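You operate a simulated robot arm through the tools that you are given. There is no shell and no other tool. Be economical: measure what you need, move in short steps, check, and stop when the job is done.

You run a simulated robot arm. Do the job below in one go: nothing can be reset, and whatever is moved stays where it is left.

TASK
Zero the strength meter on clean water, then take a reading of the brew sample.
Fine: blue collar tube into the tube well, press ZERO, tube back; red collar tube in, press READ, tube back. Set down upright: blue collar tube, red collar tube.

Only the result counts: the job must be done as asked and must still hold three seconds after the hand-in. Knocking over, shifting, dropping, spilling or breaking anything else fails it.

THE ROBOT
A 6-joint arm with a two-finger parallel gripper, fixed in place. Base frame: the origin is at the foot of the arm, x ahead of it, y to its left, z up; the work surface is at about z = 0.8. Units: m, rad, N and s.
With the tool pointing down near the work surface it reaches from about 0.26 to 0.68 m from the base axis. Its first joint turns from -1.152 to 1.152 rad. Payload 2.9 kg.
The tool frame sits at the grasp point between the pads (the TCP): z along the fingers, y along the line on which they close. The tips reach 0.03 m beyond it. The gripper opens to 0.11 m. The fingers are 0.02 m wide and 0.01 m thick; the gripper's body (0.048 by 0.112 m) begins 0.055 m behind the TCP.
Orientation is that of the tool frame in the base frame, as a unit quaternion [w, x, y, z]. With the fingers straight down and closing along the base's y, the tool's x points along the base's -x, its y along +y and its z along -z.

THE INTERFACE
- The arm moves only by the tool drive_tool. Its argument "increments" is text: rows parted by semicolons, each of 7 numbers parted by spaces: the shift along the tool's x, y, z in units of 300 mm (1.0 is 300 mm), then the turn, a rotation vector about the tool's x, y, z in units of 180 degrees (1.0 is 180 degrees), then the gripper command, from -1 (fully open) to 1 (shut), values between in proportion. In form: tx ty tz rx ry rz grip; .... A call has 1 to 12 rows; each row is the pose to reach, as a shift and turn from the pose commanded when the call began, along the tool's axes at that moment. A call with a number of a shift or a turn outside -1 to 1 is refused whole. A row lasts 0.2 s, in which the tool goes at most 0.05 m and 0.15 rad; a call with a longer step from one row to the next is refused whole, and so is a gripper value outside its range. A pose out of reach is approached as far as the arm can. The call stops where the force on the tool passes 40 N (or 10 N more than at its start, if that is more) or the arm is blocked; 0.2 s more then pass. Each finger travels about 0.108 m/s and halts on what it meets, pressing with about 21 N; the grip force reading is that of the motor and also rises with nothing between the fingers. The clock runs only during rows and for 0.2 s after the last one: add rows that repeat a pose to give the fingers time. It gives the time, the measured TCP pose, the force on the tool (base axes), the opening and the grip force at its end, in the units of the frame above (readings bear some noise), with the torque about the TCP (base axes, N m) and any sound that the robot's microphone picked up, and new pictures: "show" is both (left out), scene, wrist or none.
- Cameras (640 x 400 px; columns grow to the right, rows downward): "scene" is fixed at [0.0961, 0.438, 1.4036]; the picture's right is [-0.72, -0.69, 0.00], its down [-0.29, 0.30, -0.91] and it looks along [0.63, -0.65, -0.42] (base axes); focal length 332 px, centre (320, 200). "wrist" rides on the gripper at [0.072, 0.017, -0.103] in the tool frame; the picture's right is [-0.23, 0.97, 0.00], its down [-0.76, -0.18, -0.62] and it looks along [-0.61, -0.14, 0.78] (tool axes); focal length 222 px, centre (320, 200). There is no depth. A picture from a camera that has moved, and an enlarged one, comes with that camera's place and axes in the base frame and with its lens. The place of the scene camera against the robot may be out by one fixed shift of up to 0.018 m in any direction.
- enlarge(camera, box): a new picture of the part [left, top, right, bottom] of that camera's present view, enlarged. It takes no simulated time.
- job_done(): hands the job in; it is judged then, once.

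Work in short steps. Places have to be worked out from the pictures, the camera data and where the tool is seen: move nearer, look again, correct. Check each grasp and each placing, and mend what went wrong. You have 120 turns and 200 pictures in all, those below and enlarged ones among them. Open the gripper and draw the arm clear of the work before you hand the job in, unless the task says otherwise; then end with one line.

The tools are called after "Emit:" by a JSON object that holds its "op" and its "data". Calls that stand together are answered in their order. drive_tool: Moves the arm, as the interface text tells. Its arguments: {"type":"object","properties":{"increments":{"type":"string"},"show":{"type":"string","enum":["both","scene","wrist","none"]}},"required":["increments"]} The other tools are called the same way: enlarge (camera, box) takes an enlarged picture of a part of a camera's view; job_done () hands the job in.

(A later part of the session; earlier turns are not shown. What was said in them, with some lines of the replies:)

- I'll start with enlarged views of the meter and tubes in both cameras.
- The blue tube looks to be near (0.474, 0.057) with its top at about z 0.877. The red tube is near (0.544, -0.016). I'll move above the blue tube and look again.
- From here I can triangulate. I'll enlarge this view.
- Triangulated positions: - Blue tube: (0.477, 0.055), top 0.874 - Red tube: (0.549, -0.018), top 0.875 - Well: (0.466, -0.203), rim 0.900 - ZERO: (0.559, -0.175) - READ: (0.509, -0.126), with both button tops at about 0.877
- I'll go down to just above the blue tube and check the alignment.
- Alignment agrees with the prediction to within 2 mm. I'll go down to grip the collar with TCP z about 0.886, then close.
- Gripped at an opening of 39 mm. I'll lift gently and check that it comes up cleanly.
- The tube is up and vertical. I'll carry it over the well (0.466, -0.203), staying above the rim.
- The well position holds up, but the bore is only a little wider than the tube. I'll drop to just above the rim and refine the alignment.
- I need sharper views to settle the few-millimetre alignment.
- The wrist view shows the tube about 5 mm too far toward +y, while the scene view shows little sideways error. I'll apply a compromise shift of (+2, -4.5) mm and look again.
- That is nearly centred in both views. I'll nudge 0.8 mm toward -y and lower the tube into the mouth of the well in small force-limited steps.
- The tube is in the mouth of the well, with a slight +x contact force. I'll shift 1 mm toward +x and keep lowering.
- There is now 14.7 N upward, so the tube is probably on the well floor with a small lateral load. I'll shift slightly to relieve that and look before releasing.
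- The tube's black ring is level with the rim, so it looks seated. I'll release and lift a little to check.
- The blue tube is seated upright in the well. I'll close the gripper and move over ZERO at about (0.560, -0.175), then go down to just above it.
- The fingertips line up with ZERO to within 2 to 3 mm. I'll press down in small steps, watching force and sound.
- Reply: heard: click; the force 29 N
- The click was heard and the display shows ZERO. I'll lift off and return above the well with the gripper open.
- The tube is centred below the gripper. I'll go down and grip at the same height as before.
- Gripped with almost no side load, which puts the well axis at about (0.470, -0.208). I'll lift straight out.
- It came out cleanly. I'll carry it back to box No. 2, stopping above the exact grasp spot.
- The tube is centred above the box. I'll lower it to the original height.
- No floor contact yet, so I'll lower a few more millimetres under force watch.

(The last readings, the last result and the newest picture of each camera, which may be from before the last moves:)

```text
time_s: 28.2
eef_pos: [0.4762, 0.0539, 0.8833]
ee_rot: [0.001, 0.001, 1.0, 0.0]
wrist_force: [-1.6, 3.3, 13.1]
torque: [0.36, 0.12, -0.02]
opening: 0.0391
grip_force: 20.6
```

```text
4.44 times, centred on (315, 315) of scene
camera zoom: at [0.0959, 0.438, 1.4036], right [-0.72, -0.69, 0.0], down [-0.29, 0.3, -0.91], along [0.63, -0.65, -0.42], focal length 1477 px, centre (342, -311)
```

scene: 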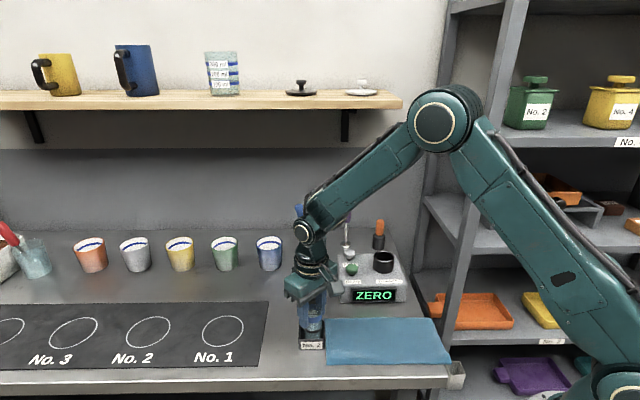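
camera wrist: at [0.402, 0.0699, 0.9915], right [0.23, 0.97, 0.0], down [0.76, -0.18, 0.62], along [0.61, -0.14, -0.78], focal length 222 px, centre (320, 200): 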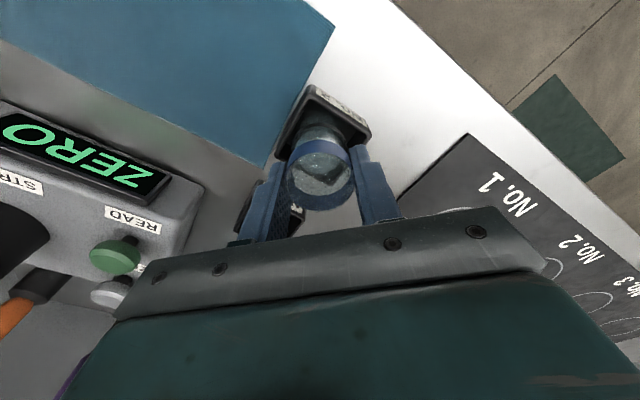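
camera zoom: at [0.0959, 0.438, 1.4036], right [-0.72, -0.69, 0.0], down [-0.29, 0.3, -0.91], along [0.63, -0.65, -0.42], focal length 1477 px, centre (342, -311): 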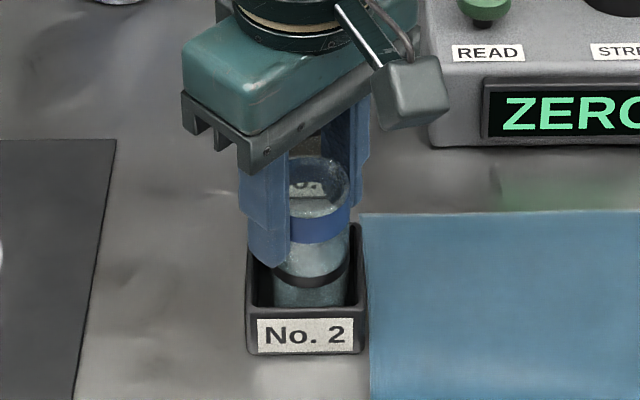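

The tube is on the floor with 13 N of contact. I'll ease up 1 mm, release, and lift clear.

Emit:
{"op": "drive_tool", "data": {"increments": "0 0 -.004 0 0 0 .5; 0 0 -.004 0 0 0 .2; 0 0 -.004 0 0 0 -.1; 0 0 -.004 0 0 0 -.4; 0 0 -.004 0 0 0 -.5; 0 0 -.05 0 0 0 -.5; 0 0 -.15 0 0 0 -.5; 0 0 -.3 0 0 0 -.5; 0 0 -.4 0 0 0 -.5; 0 0 -.4 0 0 0 -.5", "show": "wrist"}}

Emit:
{"op": "enlarge", "data": {"camera": "scene", "box": [280, 260, 350, 360]}}

Emit:
{"op": "enlarge", "data": {"camera": "wrist", "box": [240, 40, 380, 200]}}

```text
time_s: 30.4
eef_pos: [0.4759, 0.0521, 1.004]
ee_rot: [0.001, 0.001, 1.0, -0.001]
wrist_force: [0.2, 0.3, 0.6]
torque: [-0.01, -0.02, 0.03]
opening: 0.0825
grip_force: 0.1
camera wrist: at [0.4027, 0.0687, 1.1075], right [0.23, 0.97, 0.0], down [0.76, -0.18, 0.62], along [0.61, -0.14, -0.78], focal length 222 px, centre (320, 200)
```

wrist: 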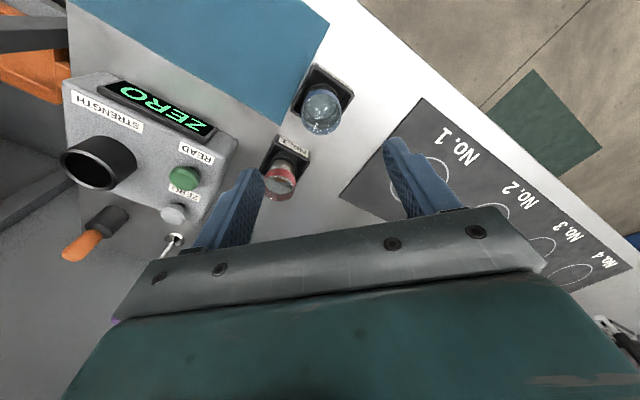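

```text
4.00 times, centred on (315, 310) of scene
camera zoom: at [0.0961, 0.438, 1.4036], right [-0.72, -0.69, 0.0], down [-0.29, 0.3, -0.91], along [0.63, -0.65, -0.42], focal length 1329 px, centre (340, -240)
```

zoom: 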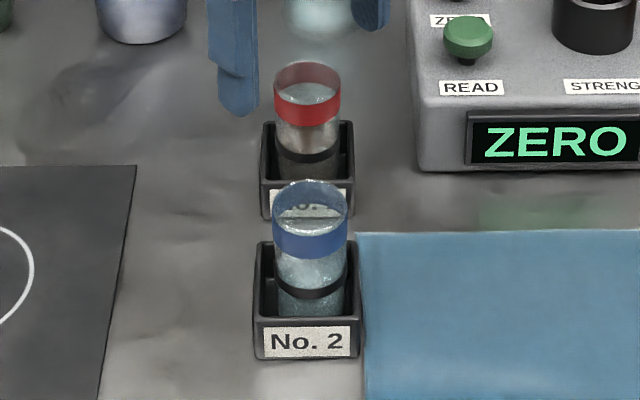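

```text
2.50 times, centred on (310, 120) of wrist
camera zoom: at [0.4027, 0.0687, 1.1075], right [0.23, 0.97, 0.0], down [0.76, -0.18, 0.62], along [0.61, -0.14, -0.78], focal length 555 px, centre (345, 400)
```

zoom: 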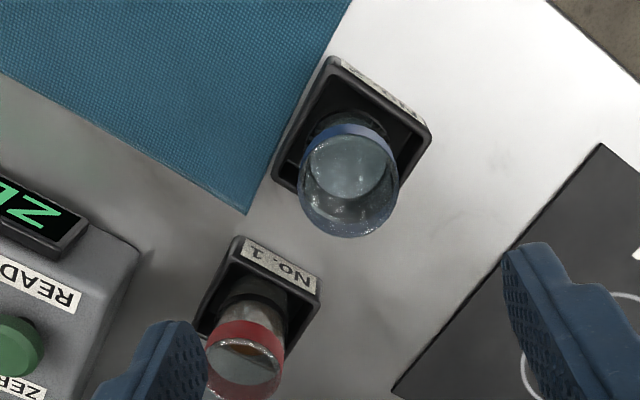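

The blue tube is upright in box No. 2. I'll move above the red tube and check alignment.

Emit:
{"op": "drive_tool", "data": {"increments": "-.08 -.077 0 0 0 0 -.7; -.16 -.153 0 0 0 0 -.7; -.24 -.23 0 0 0 0 -.7; -.24 -.23 .1 0 0 0 -.7; -.24 -.23 .213 0 0 0 -.7; -.24 -.23 .213 0 0 0 -.7", "show": "none"}}

Emit:
{"op": "enlarge", "data": {"camera": "wrist", "box": [220, 60, 420, 240]}}

Emit:
{"op": "enlarge", "data": {"camera": "scene", "box": [270, 240, 370, 340]}}

```text
time_s: 31.8
eef_pos: [0.5485, -0.0171, 0.9424]
ee_rot: [0.0, 0.001, 1.0, 0.0]
wrist_force: [0.1, 0.3, -0.3]
torque: [-0.01, 0.0, 0.01]
opening: 0.0935
grip_force: 0.1
```

```text
2.22 times, centred on (320, 150) of wrist
camera zoom: at [0.475, -0.0007, 1.045], right [0.23, 0.97, 0.0], down [0.76, -0.18, 0.62], along [0.61, -0.14, -0.78], focal length 494 px, centre (320, 311)
```

zoom: 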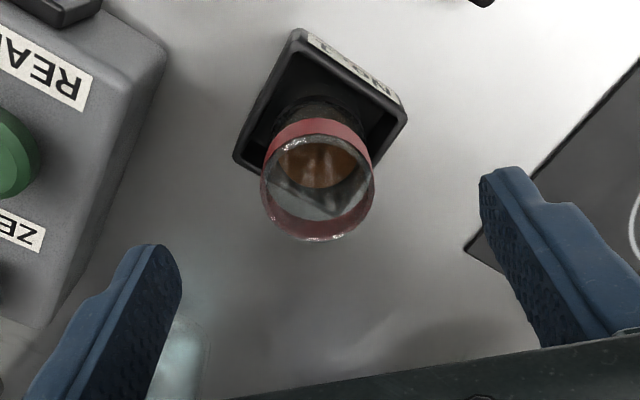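

```text
4.00 times, centred on (320, 290) of scene
camera zoom: at [0.0961, 0.438, 1.4036], right [-0.72, -0.69, 0.0], down [-0.29, 0.3, -0.91], along [0.63, -0.65, -0.42], focal length 1329 px, centre (320, -160)
```

zoom: 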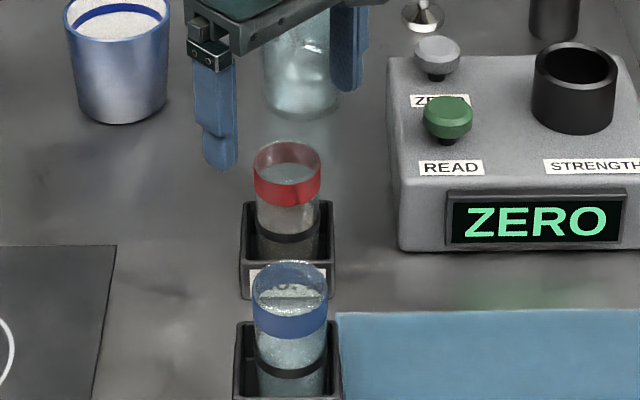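

Red is centred to within 2 mm. I'll go down and grip the collar at the same height.

Emit:
{"op": "drive_tool", "data": {"increments": "0 -.005 .07 0 0 0 -.7; 0 -.005 .14 0 0 0 -.7; 0 -.005 .175 0 0 0 -.7; 0 -.005 .175 0 0 0 -.4; 0 -.005 .175 0 0 0 0; 0 -.005 .175 0 0 0 .5; 0 -.005 .175 0 0 0 .5"}}

```text
time_s: 33.4
eef_pos: [0.5496, -0.0176, 0.8879]
ee_rot: [0.0, -0.001, 1.0, 0.0]
wrist_force: [-0.7, -0.1, 0.5]
torque: [-0.03, -0.01, 0.0]
opening: 0.0391
grip_force: 21.5
camera wrist: at [0.475, -0.0015, 0.9908], right [0.23, 0.97, 0.0], down [0.76, -0.18, 0.62], along [0.61, -0.14, -0.78], focal length 222 px, centre (320, 200)
```

scene: 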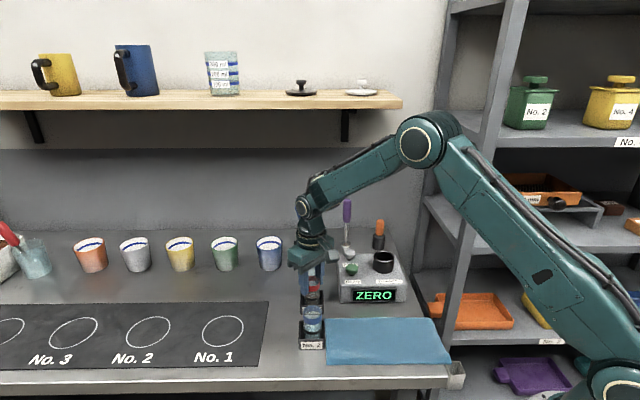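
wrist: 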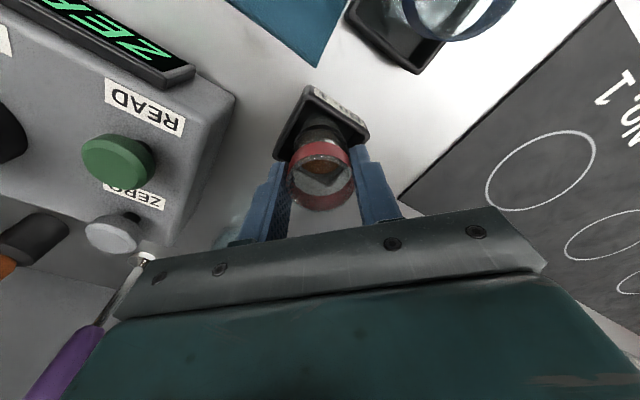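

Gripped. I'll lift, then carry it to above the known well axis.

Emit:
{"op": "drive_tool", "data": {"increments": "0 0 -.03 0 0 0 .5; 0 0 -.08 0 0 0 .5; 0 0 -.16 0 0 0 .5; 0 0 -.26 0 0 0 .5; 0 0 -.38 0 0 0 .5; 0 0 -.473 0 0 0 .5; .05 -.12 -.473 0 0 0 .5; .1 -.25 -.473 0 0 0 .5; .15 -.38 -.473 0 0 0 .5; .2 -.5 -.473 0 0 0 .5; .24 -.59 -.473 0 0 0 .5; .2573 -.6397 -.473 0 0 0 .5", "show": "scene"}}

```text
time_s: 36.0
eef_pos: [0.4736, -0.2089, 1.0283]
ee_rot: [0.001, 0.0, 1.0, -0.001]
wrist_force: [-0.4, 0.2, -0.5]
torque: [0.04, -0.02, -0.01]
opening: 0.0392
grip_force: 20.7
```

scene: 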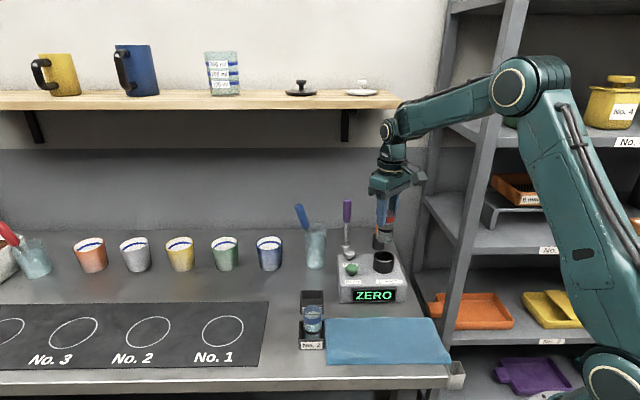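

Next I'll lower to just above the rim and compare with the blue tube's alignment.

Emit:
{"op": "drive_tool", "data": {"increments": "0 0 .05 0 0 0 .5; 0 0 .105 0 0 0 .5; 0 0 .105 0 0 0 .5", "show": "none"}}

Emit:
{"op": "enlarge", "data": {"camera": "scene", "box": [368, 230, 400, 280]}}

Emit:
{"op": "enlarge", "data": {"camera": "wrist", "box": [290, 85, 350, 165]}}

```text
time_s: 36.8
eef_pos: [0.4734, -0.2094, 0.9961]
ee_rot: [0.0, 0.0, 1.0, 0.0]
wrist_force: [0.2, 0.6, 0.0]
torque: [0.0, -0.01, 0.01]
opening: 0.0394
grip_force: 21.0
```

```text
8.00 times, centred on (384, 255) of scene
camera zoom: at [0.0961, 0.438, 1.4036], right [-0.72, -0.69, 0.0], down [-0.29, 0.3, -0.91], along [0.63, -0.65, -0.42], focal length 2658 px, centre (-192, -240)
```

zoom: 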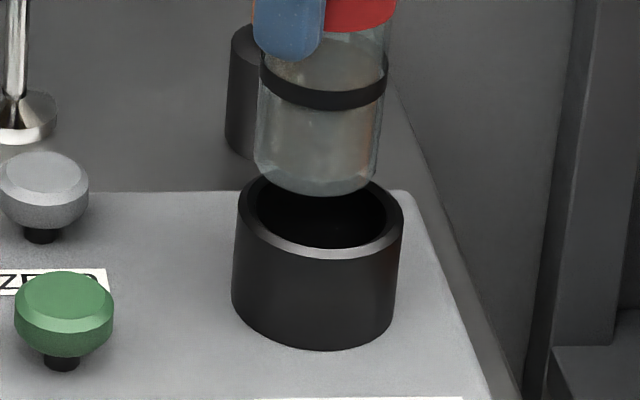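

```text
5.00 times, centred on (320, 125) of wrist
camera zoom: at [0.4002, -0.1922, 1.0995], right [0.23, 0.97, 0.0], down [0.76, -0.18, 0.62], along [0.61, -0.14, -0.78], focal length 1111 px, centre (320, 575)
```

zoom: 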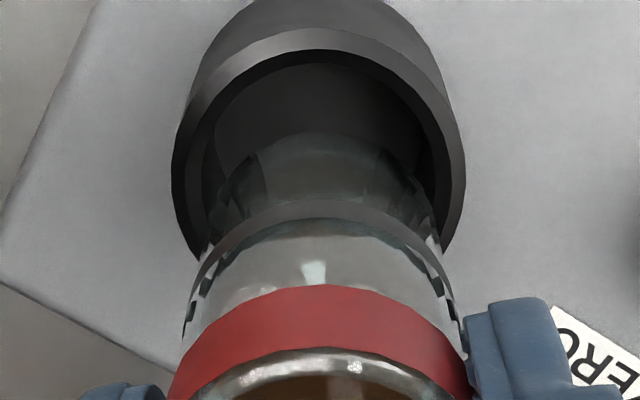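

The readings and both views agree that the tube is about 3 mm too far toward +x compared with the well axis at (0.470, -0.208). I'll correct that and lower it.

Emit:
{"op": "drive_tool", "data": {"increments": ".011 .003 0 0 0 0 .5; .011 .003 .02 0 0 0 .5; .011 .003 .04 0 0 0 .5; .011 .003 .06 0 0 0 .5; .011 .003 .08 0 0 0 .5; .011 .003 .08 0 0 0 .5", "show": "none"}}

Emit:
{"op": "enlarge", "data": {"camera": "scene", "box": [350, 210, 414, 290]}}

Emit:
{"op": "enlarge", "data": {"camera": "wrist", "box": [270, 85, 370, 225]}}

```text
time_s: 38.2
eef_pos: [0.4687, -0.2085, 0.9736]
ee_rot: [-0.001, 0.001, 1.0, -0.001]
wrist_force: [1.0, -1.1, 0.2]
torque: [-0.04, -0.11, -0.01]
opening: 0.0392
grip_force: 21.3
```

```text
5.00 times, centred on (382, 250) of scene
camera zoom: at [0.0962, 0.438, 1.4036], right [-0.72, -0.69, 0.0], down [-0.29, 0.3, -0.91], along [0.63, -0.65, -0.42], focal length 1662 px, centre (10, -50)
```

zoom: 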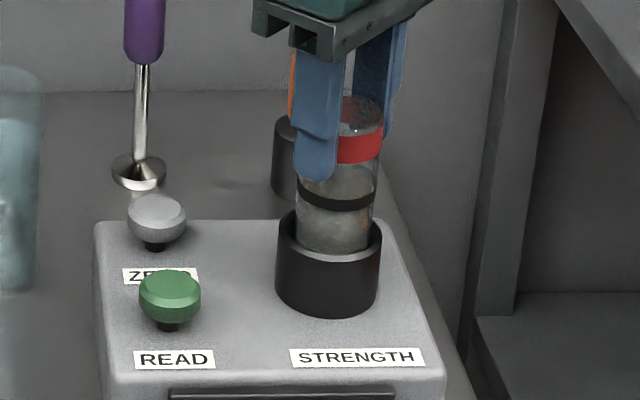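

```text
2.86 times, centred on (320, 155) of wrist
camera zoom: at [0.3951, -0.1919, 1.0764], right [0.23, 0.97, 0.0], down [0.76, -0.18, 0.62], along [0.61, -0.14, -0.78], focal length 635 px, centre (320, 329)
```

zoom: 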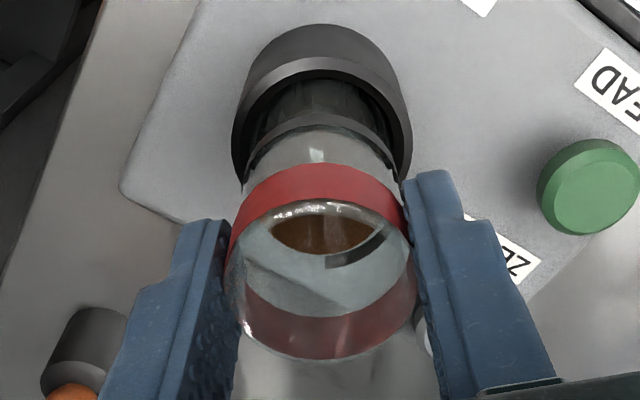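

It's in the mouth with light forces. I'll repeat the earlier small shift and lower to the seat.

Emit:
{"op": "drive_tool", "data": {"increments": "-.005 -.002 .02 0 0 0 .5; -.005 -.002 .04 0 0 0 .5; -.005 -.002 .06 0 0 0 .5; -.005 -.002 .08 0 0 0 .5; -.005 -.002 .093 0 0 0 .5; -.005 -.002 .093 0 0 0 .5", "show": "none"}}

Emit:
{"op": "enlarge", "data": {"camera": "scene", "box": [350, 210, 414, 290]}}

```text
time_s: 39.6
eef_pos: [0.4707, -0.208, 0.9469]
ee_rot: [0.001, 0.0, 1.0, -0.001]
wrist_force: [-3.2, 1.3, 13.3]
torque: [-0.27, 0.03, 0.02]
opening: 0.0392
grip_force: 21.2
```

```text
5.00 times, centred on (382, 250) of scene
camera zoom: at [0.0958, 0.4382, 1.4036], right [-0.72, -0.69, 0.0], down [-0.29, 0.3, -0.91], along [0.63, -0.65, -0.42], focal length 1662 px, centre (10, -50)
```

zoom: 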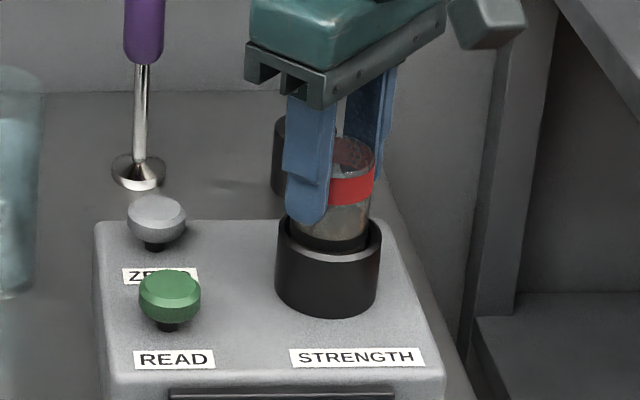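

It's seated, with the ring at the rim and 13 N of floor contact. I'll ease up slightly, release, and lift clear.

Emit:
{"op": "drive_tool", "data": {"increments": "0 0 -.004 0 0 0 .5; 0 0 -.004 0 0 0 .2; 0 0 -.004 0 0 0 -.1; 0 0 -.004 0 0 0 -.4; 0 0 -.004 0 0 0 -.5; 0 0 -.03 0 0 0 -.5; 0 0 -.12 0 0 0 -.5; 0 0 -.25 0 0 0 -.5; 0 0 -.27 0 0 0 -.5", "show": "none"}}

Emit:
{"op": "enlarge", "data": {"camera": "scene", "box": [330, 210, 430, 310]}}

Emit:
{"op": "enlarge", "data": {"camera": "wrist", "box": [240, 60, 460, 240]}}

```text
time_s: 41.6
eef_pos: [0.4682, -0.208, 1.0284]
ee_rot: [-0.001, 0.0, 1.0, 0.0]
wrist_force: [0.0, 0.1, -0.1]
torque: [-0.04, 0.01, 0.02]
opening: 0.0823
grip_force: 0.0
```

```text
4.00 times, centred on (380, 260) of scene
camera zoom: at [0.0961, 0.438, 1.4036], right [-0.72, -0.69, 0.0], down [-0.29, 0.3, -0.91], along [0.63, -0.65, -0.42], focal length 1329 px, centre (80, -40)
```

zoom: 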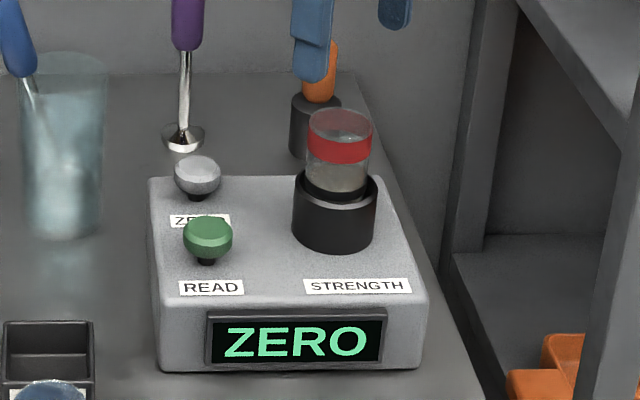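

```text
2.22 times, centred on (350, 150) of wrist
camera zoom: at [0.3947, -0.1917, 1.1307], right [0.23, 0.97, 0.0], down [0.76, -0.18, 0.62], along [0.61, -0.14, -0.78], focal length 494 px, centre (253, 311)
```

zoom: 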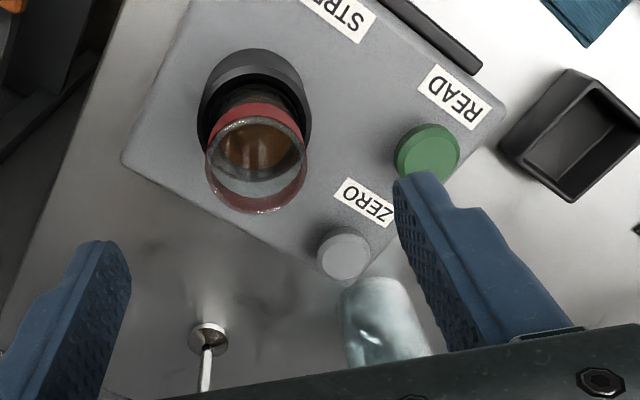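

The red tube is seated. I'll close the gripper, move over READ at about (0.510, -0.125), and go down to just above it.

Emit:
{"op": "drive_tool", "data": {"increments": "-.045 .09 0 0 0 0 0; -.09 .18 0 0 0 0 .5; -.137 .277 0 0 0 0 1; -.137 .277 .1 0 0 0 1; -.137 .277 .2 0 0 0 1; -.137 .277 .3 0 0 0 1; -.137 .277 .3 0 0 0 1", "show": "none"}}

Emit:
{"op": "enlarge", "data": {"camera": "wrist", "box": [240, 60, 440, 240]}}

Emit:
{"op": "enlarge", "data": {"camera": "scene", "box": [320, 210, 420, 310]}}

```text
time_s: 43.2
eef_pos: [0.5103, -0.1267, 0.9359]
ee_rot: [0.0, 0.0, 1.0, 0.001]
wrist_force: [0.0, 0.1, 0.6]
torque: [0.03, 0.0, 0.01]
opening: 0.0002
grip_force: 21.0
```

```text
2.22 times, centred on (340, 150) of wrist
camera zoom: at [0.4372, -0.1103, 1.0391], right [0.23, 0.97, 0.0], down [0.76, -0.18, 0.62], along [0.61, -0.14, -0.78], focal length 494 px, centre (276, 311)
```

zoom: 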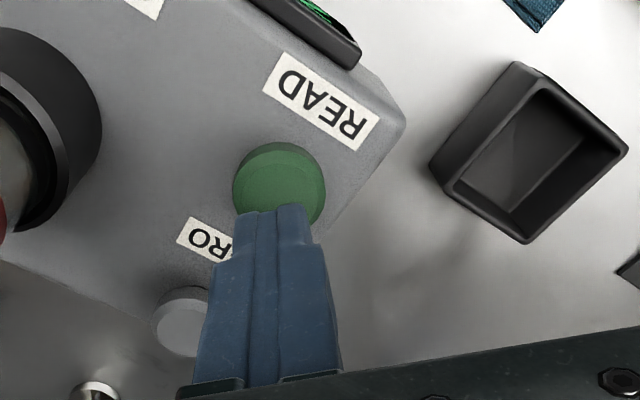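

```text
4.00 times, centred on (370, 260) of scene
camera zoom: at [0.0961, 0.438, 1.4036], right [-0.72, -0.69, 0.0], down [-0.29, 0.3, -0.91], along [0.63, -0.65, -0.42], focal length 1329 px, centre (120, -40)
```

zoom: 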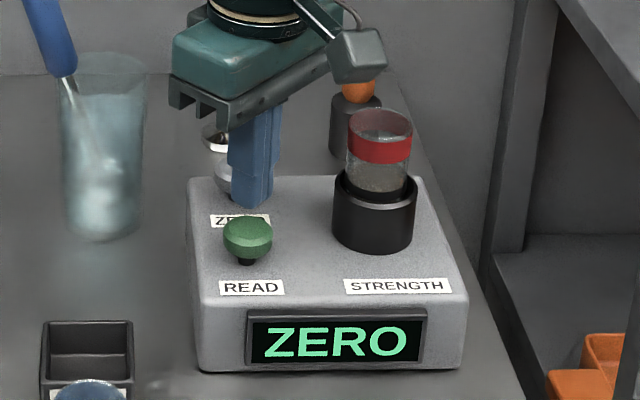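

The fingertips are right over READ, so I'll press.

Emit:
{"op": "drive_tool", "data": {"increments": "0 0 .06 0 0 0 1; 0 0 .085 0 0 0 1; 0 0 .095 0 0 0 1; 0 0 .102 0 0 0 1; 0 0 .108 0 0 0 1; 0 0 .108 0 0 0 1", "show": "none"}}

Emit:
{"op": "enlarge", "data": {"camera": "scene", "box": [320, 210, 420, 310]}}

```text
time_s: 44.6
eef_pos: [0.5098, -0.1267, 0.9062]
ee_rot: [0.003, 0.0, 1.0, -0.002]
wrist_force: [4.2, -0.6, 20.8]
torque: [0.0, -0.1, -0.01]
opening: 0.0
grip_force: 21.1
heard: click
```

```text
4.00 times, centred on (370, 260) of scene
camera zoom: at [0.0959, 0.4381, 1.4036], right [-0.72, -0.69, 0.0], down [-0.29, 0.3, -0.91], along [0.63, -0.65, -0.42], focal length 1329 px, centre (120, -40)
```

zoom: 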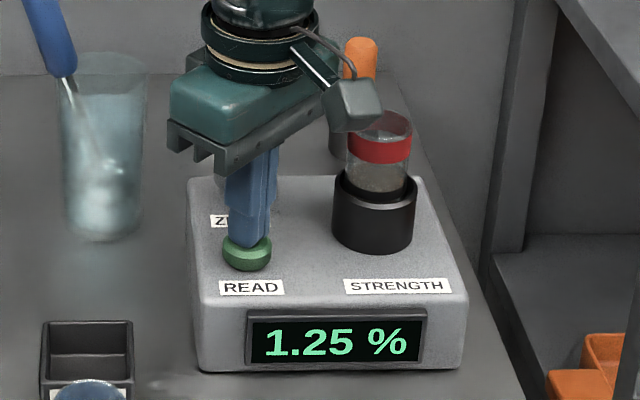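

The reading is 1.25 %. I'll lift off and go back above the well with the gripper open.

Emit:
{"op": "drive_tool", "data": {"increments": "0 0 -.05 0 0 0 1; 0 0 -.17 0 0 0 1; 0 0 -.3 0 0 0 1; 0 0 -.407 0 0 0 .5; .045 -.09 -.407 0 0 0 0; .09 -.18 -.407 0 0 0 -.3; .135 -.277 -.407 0 0 0 -.5; .135 -.277 -.407 0 0 0 -.5", "show": "none"}}

Emit:
{"op": "enlarge", "data": {"camera": "wrist", "box": [220, 60, 420, 240]}}

```text
time_s: 46.4
eef_pos: [0.469, -0.2086, 1.0242]
ee_rot: [-0.001, 0.0, 1.0, -0.001]
wrist_force: [0.2, 0.3, -0.1]
torque: [0.01, 0.04, 0.01]
opening: 0.0825
grip_force: 0.1
```

```text
2.22 times, centred on (320, 150) of wrist
camera zoom: at [0.3956, -0.1926, 1.1279], right [0.23, 0.97, 0.0], down [0.76, -0.18, 0.62], along [0.61, -0.14, -0.78], focal length 494 px, centre (320, 311)
```

zoom: 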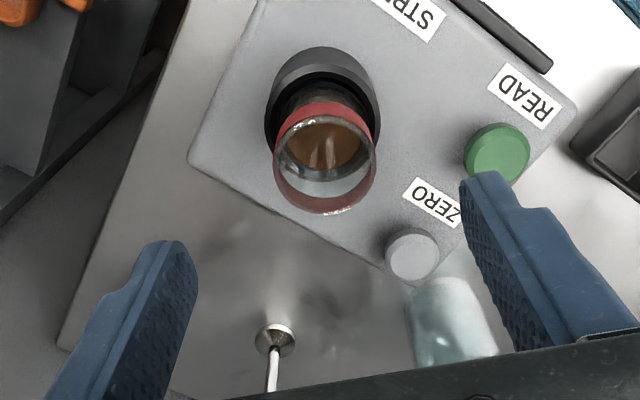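

Still centred. I'll go down and re-grip.

Emit:
{"op": "drive_tool", "data": {"increments": "-.002 0 .1 0 0 0 -.5; -.002 0 .2 0 0 0 -.5; -.002 0 .262 0 0 0 -.5; -.002 0 .262 0 0 0 -.5; -.002 0 .262 0 0 0 -.1; -.002 0 .262 0 0 0 .3; -.002 0 .262 0 0 0 .5; -.002 0 .262 0 0 0 .5", "show": "none"}}

```text
time_s: 48.2
eef_pos: [0.4717, -0.2102, 0.9458]
ee_rot: [-0.001, -0.002, 1.0, 0.001]
wrist_force: [0.8, 13.1, -2.3]
torque: [0.64, -0.03, -0.02]
opening: 0.0395
grip_force: 20.7
```

There is a 13 N side force in +y, so the gripper sits slightly off-centre on the tube. I'll relax it by shifting about 1.2 mm toward +y before lifting.

Emit:
{"op": "drive_tool", "data": {"increments": "0 .002 0 0 0 0 .5; 0 .004 0 0 0 0 .5; 0 .004 0 0 0 0 .5", "show": "none"}}

```text
time_s: 49.0
eef_pos: [0.471, -0.2106, 0.9464]
ee_rot: [0.0, 0.0, 1.0, 0.0]
wrist_force: [1.6, 6.6, -1.9]
torque: [0.39, -0.05, 0.01]
opening: 0.0395
grip_force: 21.2
```

Emit:
{"op": "drive_tool", "data": {"increments": "0 .003 0 0 0 0 .5; 0 .004 0 0 0 0 .5; 0 .004 -.03 0 0 0 .5; 0 .004 -.08 0 0 0 .5; 0 .004 -.14 0 0 0 .5; 0 .004 -.2 0 0 0 .5; 0 .004 -.28 0 0 0 .5; 0 .004 -.28 0 0 0 .5", "show": "scene"}}

Emit:
{"op": "enlarge", "data": {"camera": "wrist", "box": [240, 60, 400, 240]}}

```text
time_s: 50.8
eef_pos: [0.4688, -0.2075, 1.031]
ee_rot: [0.0, 0.001, 1.0, -0.001]
wrist_force: [0.2, 0.7, -1.7]
torque: [0.01, 0.01, 0.02]
opening: 0.0393
grip_force: 21.0
```

scene: 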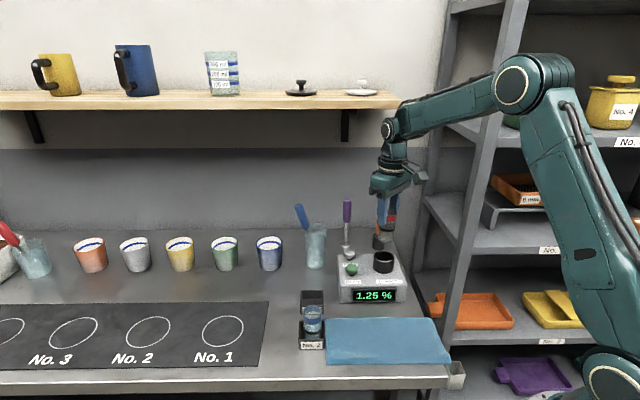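

```text
2.22 times, centred on (320, 150) of wrist
camera zoom: at [0.3968, -0.1901, 1.1345], right [0.23, 0.97, 0.0], down [0.76, -0.18, 0.62], along [0.61, -0.14, -0.78], focal length 494 px, centre (320, 311)
```

zoom: 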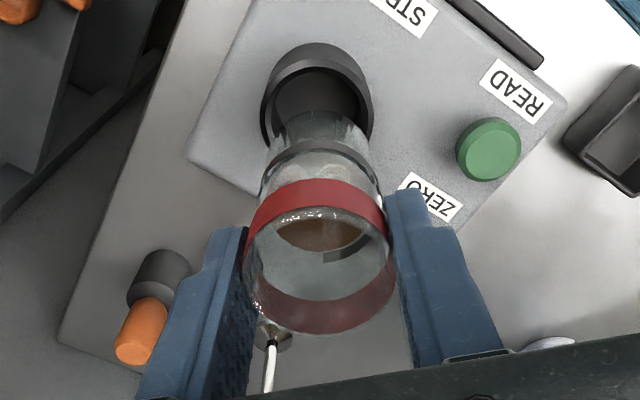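

It's out cleanly. I'll carry it back above box No. 1 and check the alignment.

Emit:
{"op": "drive_tool", "data": {"increments": "-.02 .05 0 0 0 0 .5; -.06 .15 0 0 0 0 .5; -.11 .27 0 0 0 0 .5; -.16 .39 0 0 0 0 .5; -.21 .51 0 0 0 0 .5; -.245 .59 0 0 0 0 .5; -.2593 .6307 0 0 0 0 .5; -.2593 .6307 .1 0 0 0 .5; -.2593 .6307 .2 0 0 0 .5; -.2593 .6307 .2 0 0 0 .5", "show": "none"}}

Emit:
{"op": "enlarge", "data": {"camera": "scene", "box": [270, 240, 370, 340]}}

Emit:
{"op": "enlarge", "data": {"camera": "wrist", "box": [240, 60, 400, 220]}}

```text
time_s: 53.0
eef_pos: [0.5491, -0.0164, 0.9699]
ee_rot: [0.0, 0.001, 1.0, -0.001]
wrist_force: [-0.3, -0.6, -0.4]
torque: [0.01, -0.01, -0.03]
opening: 0.0396
grip_force: 20.5
```

```text
4.00 times, centred on (320, 290) of scene
camera zoom: at [0.0961, 0.438, 1.4036], right [-0.72, -0.69, 0.0], down [-0.29, 0.3, -0.91], along [0.63, -0.65, -0.42], focal length 1329 px, centre (320, -160)
```

zoom: 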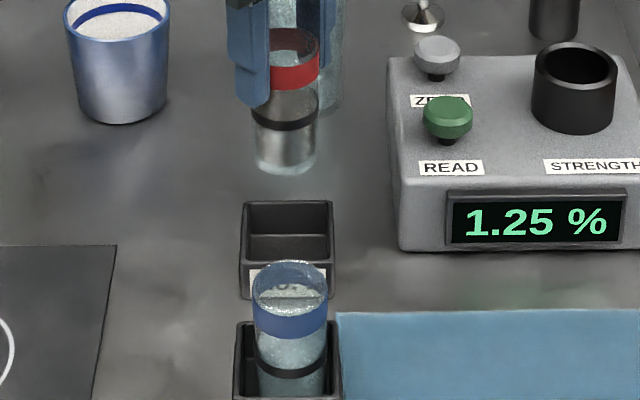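

```text
2.50 times, centred on (320, 140) of wrist
camera zoom: at [0.4757, 0.0001, 1.0744], right [0.23, 0.97, 0.0], down [0.76, -0.18, 0.62], along [0.61, -0.14, -0.78], focal length 555 px, centre (320, 350)
```

zoom: 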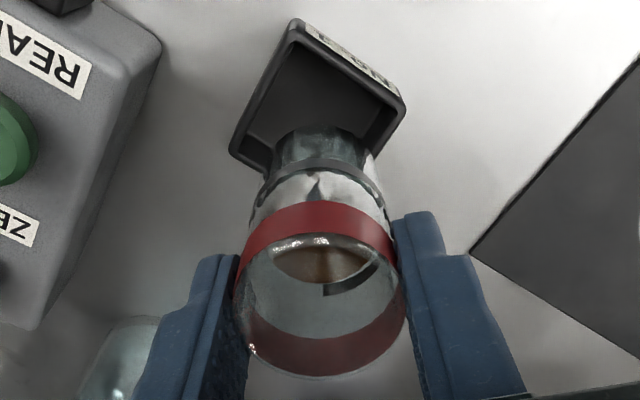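

Aligned over box No. 1. I'll lower to near the floor.

Emit:
{"op": "drive_tool", "data": {"increments": "0 0 .05 0 0 0 .5; 0 0 .1 0 0 0 .5; 0 0 .15 0 0 0 .5; 0 0 .2 0 0 0 .5; 0 0 .24 0 0 0 .5; 0 0 .262 0 0 0 .5; 0 0 .272 0 0 0 .5; 0 0 .272 0 0 0 .5", "show": "none"}}

```text
time_s: 54.8
eef_pos: [0.5485, -0.0182, 0.8896]
ee_rot: [0.001, 0.0, 1.0, 0.0]
wrist_force: [0.2, 0.0, -0.2]
torque: [0.04, 0.02, 0.0]
opening: 0.0391
grip_force: 21.1
```

Emit:
{"op": "drive_tool", "data": {"increments": "0 0 .004 0 0 0 .5; 0 0 .008 0 0 0 .5; 0 0 .012 0 0 0 .5; 0 0 .012 0 0 0 .5", "show": "none"}}

```text
time_s: 55.8
eef_pos: [0.5485, -0.0175, 0.886]
ee_rot: [0.001, -0.001, 1.0, 0.001]
wrist_force: [-0.4, -0.7, 2.8]
torque: [0.0, 0.06, -0.02]
opening: 0.0393
grip_force: 21.1
```

Floor contact is just starting, so the tube is standing. I'll release and lift straight up.

Emit:
{"op": "drive_tool", "data": {"increments": "0 0 .001 0 0 0 .5; 0 0 .001 0 0 0 .2; 0 0 .001 0 0 0 -.1; 0 0 .001 0 0 0 -.4; 0 0 .001 0 0 0 -.5; 0 0 -.05 0 0 0 -.5; 0 0 -.15 0 0 0 -.5; 0 0 -.3 0 0 0 -.5; 0 0 -.45 0 0 0 -.5; 0 0 -.55 0 0 0 -.5", "show": "none"}}

Emit:
{"op": "enlarge", "data": {"camera": "scene", "box": [270, 240, 370, 360]}}

Emit:
{"op": "enlarge", "data": {"camera": "wrist", "box": [240, 40, 420, 220]}}

```text
time_s: 58.0
eef_pos: [0.5446, -0.0198, 1.0505]
ee_rot: [-0.001, 0.0, 1.0, -0.001]
wrist_force: [0.2, -0.5, 0.1]
torque: [0.03, -0.03, 0.0]
opening: 0.0825
grip_force: 0.1
```

```text
3.33 times, centred on (320, 300) of scene
camera zoom: at [0.0961, 0.438, 1.4036], right [-0.72, -0.69, 0.0], down [-0.29, 0.3, -0.91], along [0.63, -0.65, -0.42], focal length 1108 px, centre (320, -133)
```

zoom: 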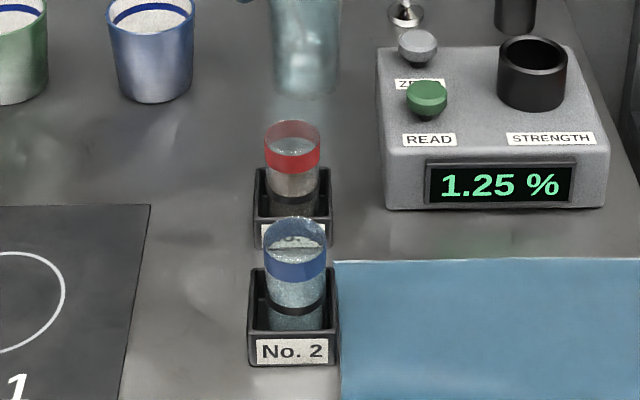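

```text
2.22 times, centred on (330, 130) of wrist
camera zoom: at [0.4719, -0.0025, 1.1537], right [0.23, 0.97, 0.0], down [0.76, -0.18, 0.62], along [0.61, -0.14, -0.78], focal length 494 px, centre (298, 356)
```

zoom: 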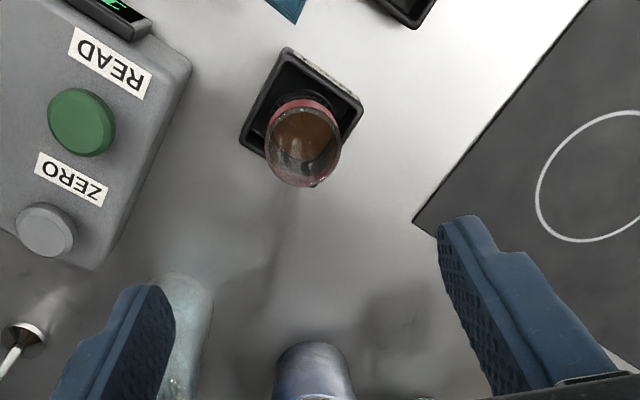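

Both tubes stand upright in their boxes and the meter shows 1.25 %. I'll open the gripper and draw the arm up and clear.

Emit:
{"op": "drive_tool", "data": {"increments": ".08 0 -.1 0 0 0 -1; .16 0 -.2 0 0 0 -1; .26 0 -.3 0 0 0 -1; .36 0 -.4 0 0 0 -1; .46 0 -.45 0 0 0 -1; .5 0 -.45 0 0 0 -1; .5 0 -.45 0 0 0 -1", "show": "scene"}}

```text
time_s: 59.6
eef_pos: [0.3954, -0.0191, 1.1839]
ee_rot: [0.0, -0.001, 1.0, 0.0]
wrist_force: [-0.3, 0.3, 0.1]
torque: [0.03, 0.0, -0.01]
opening: 0.1099
grip_force: 0.0
```

scene: 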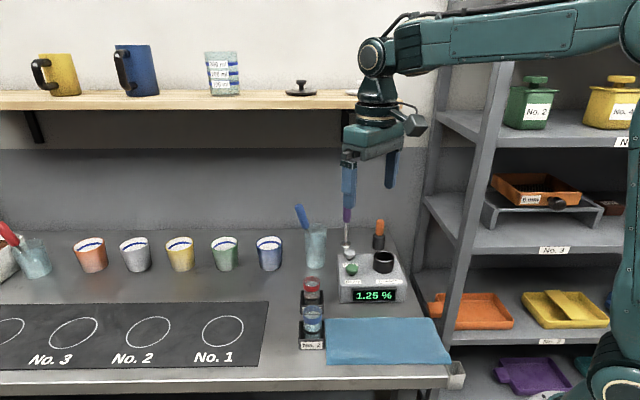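

The arm is clear, the gripper is open, and nothing else on the bench has moved. I'm handing in the job.

Emit:
{"op": "job_done", "data": {}}

```text
The job is handed in.
```

I zeroed the meter on the clean-water tube (blue collar) and the brew sample (red collar) read 1.25 %; both tubes are back upright in their boxes and the arm is clear.
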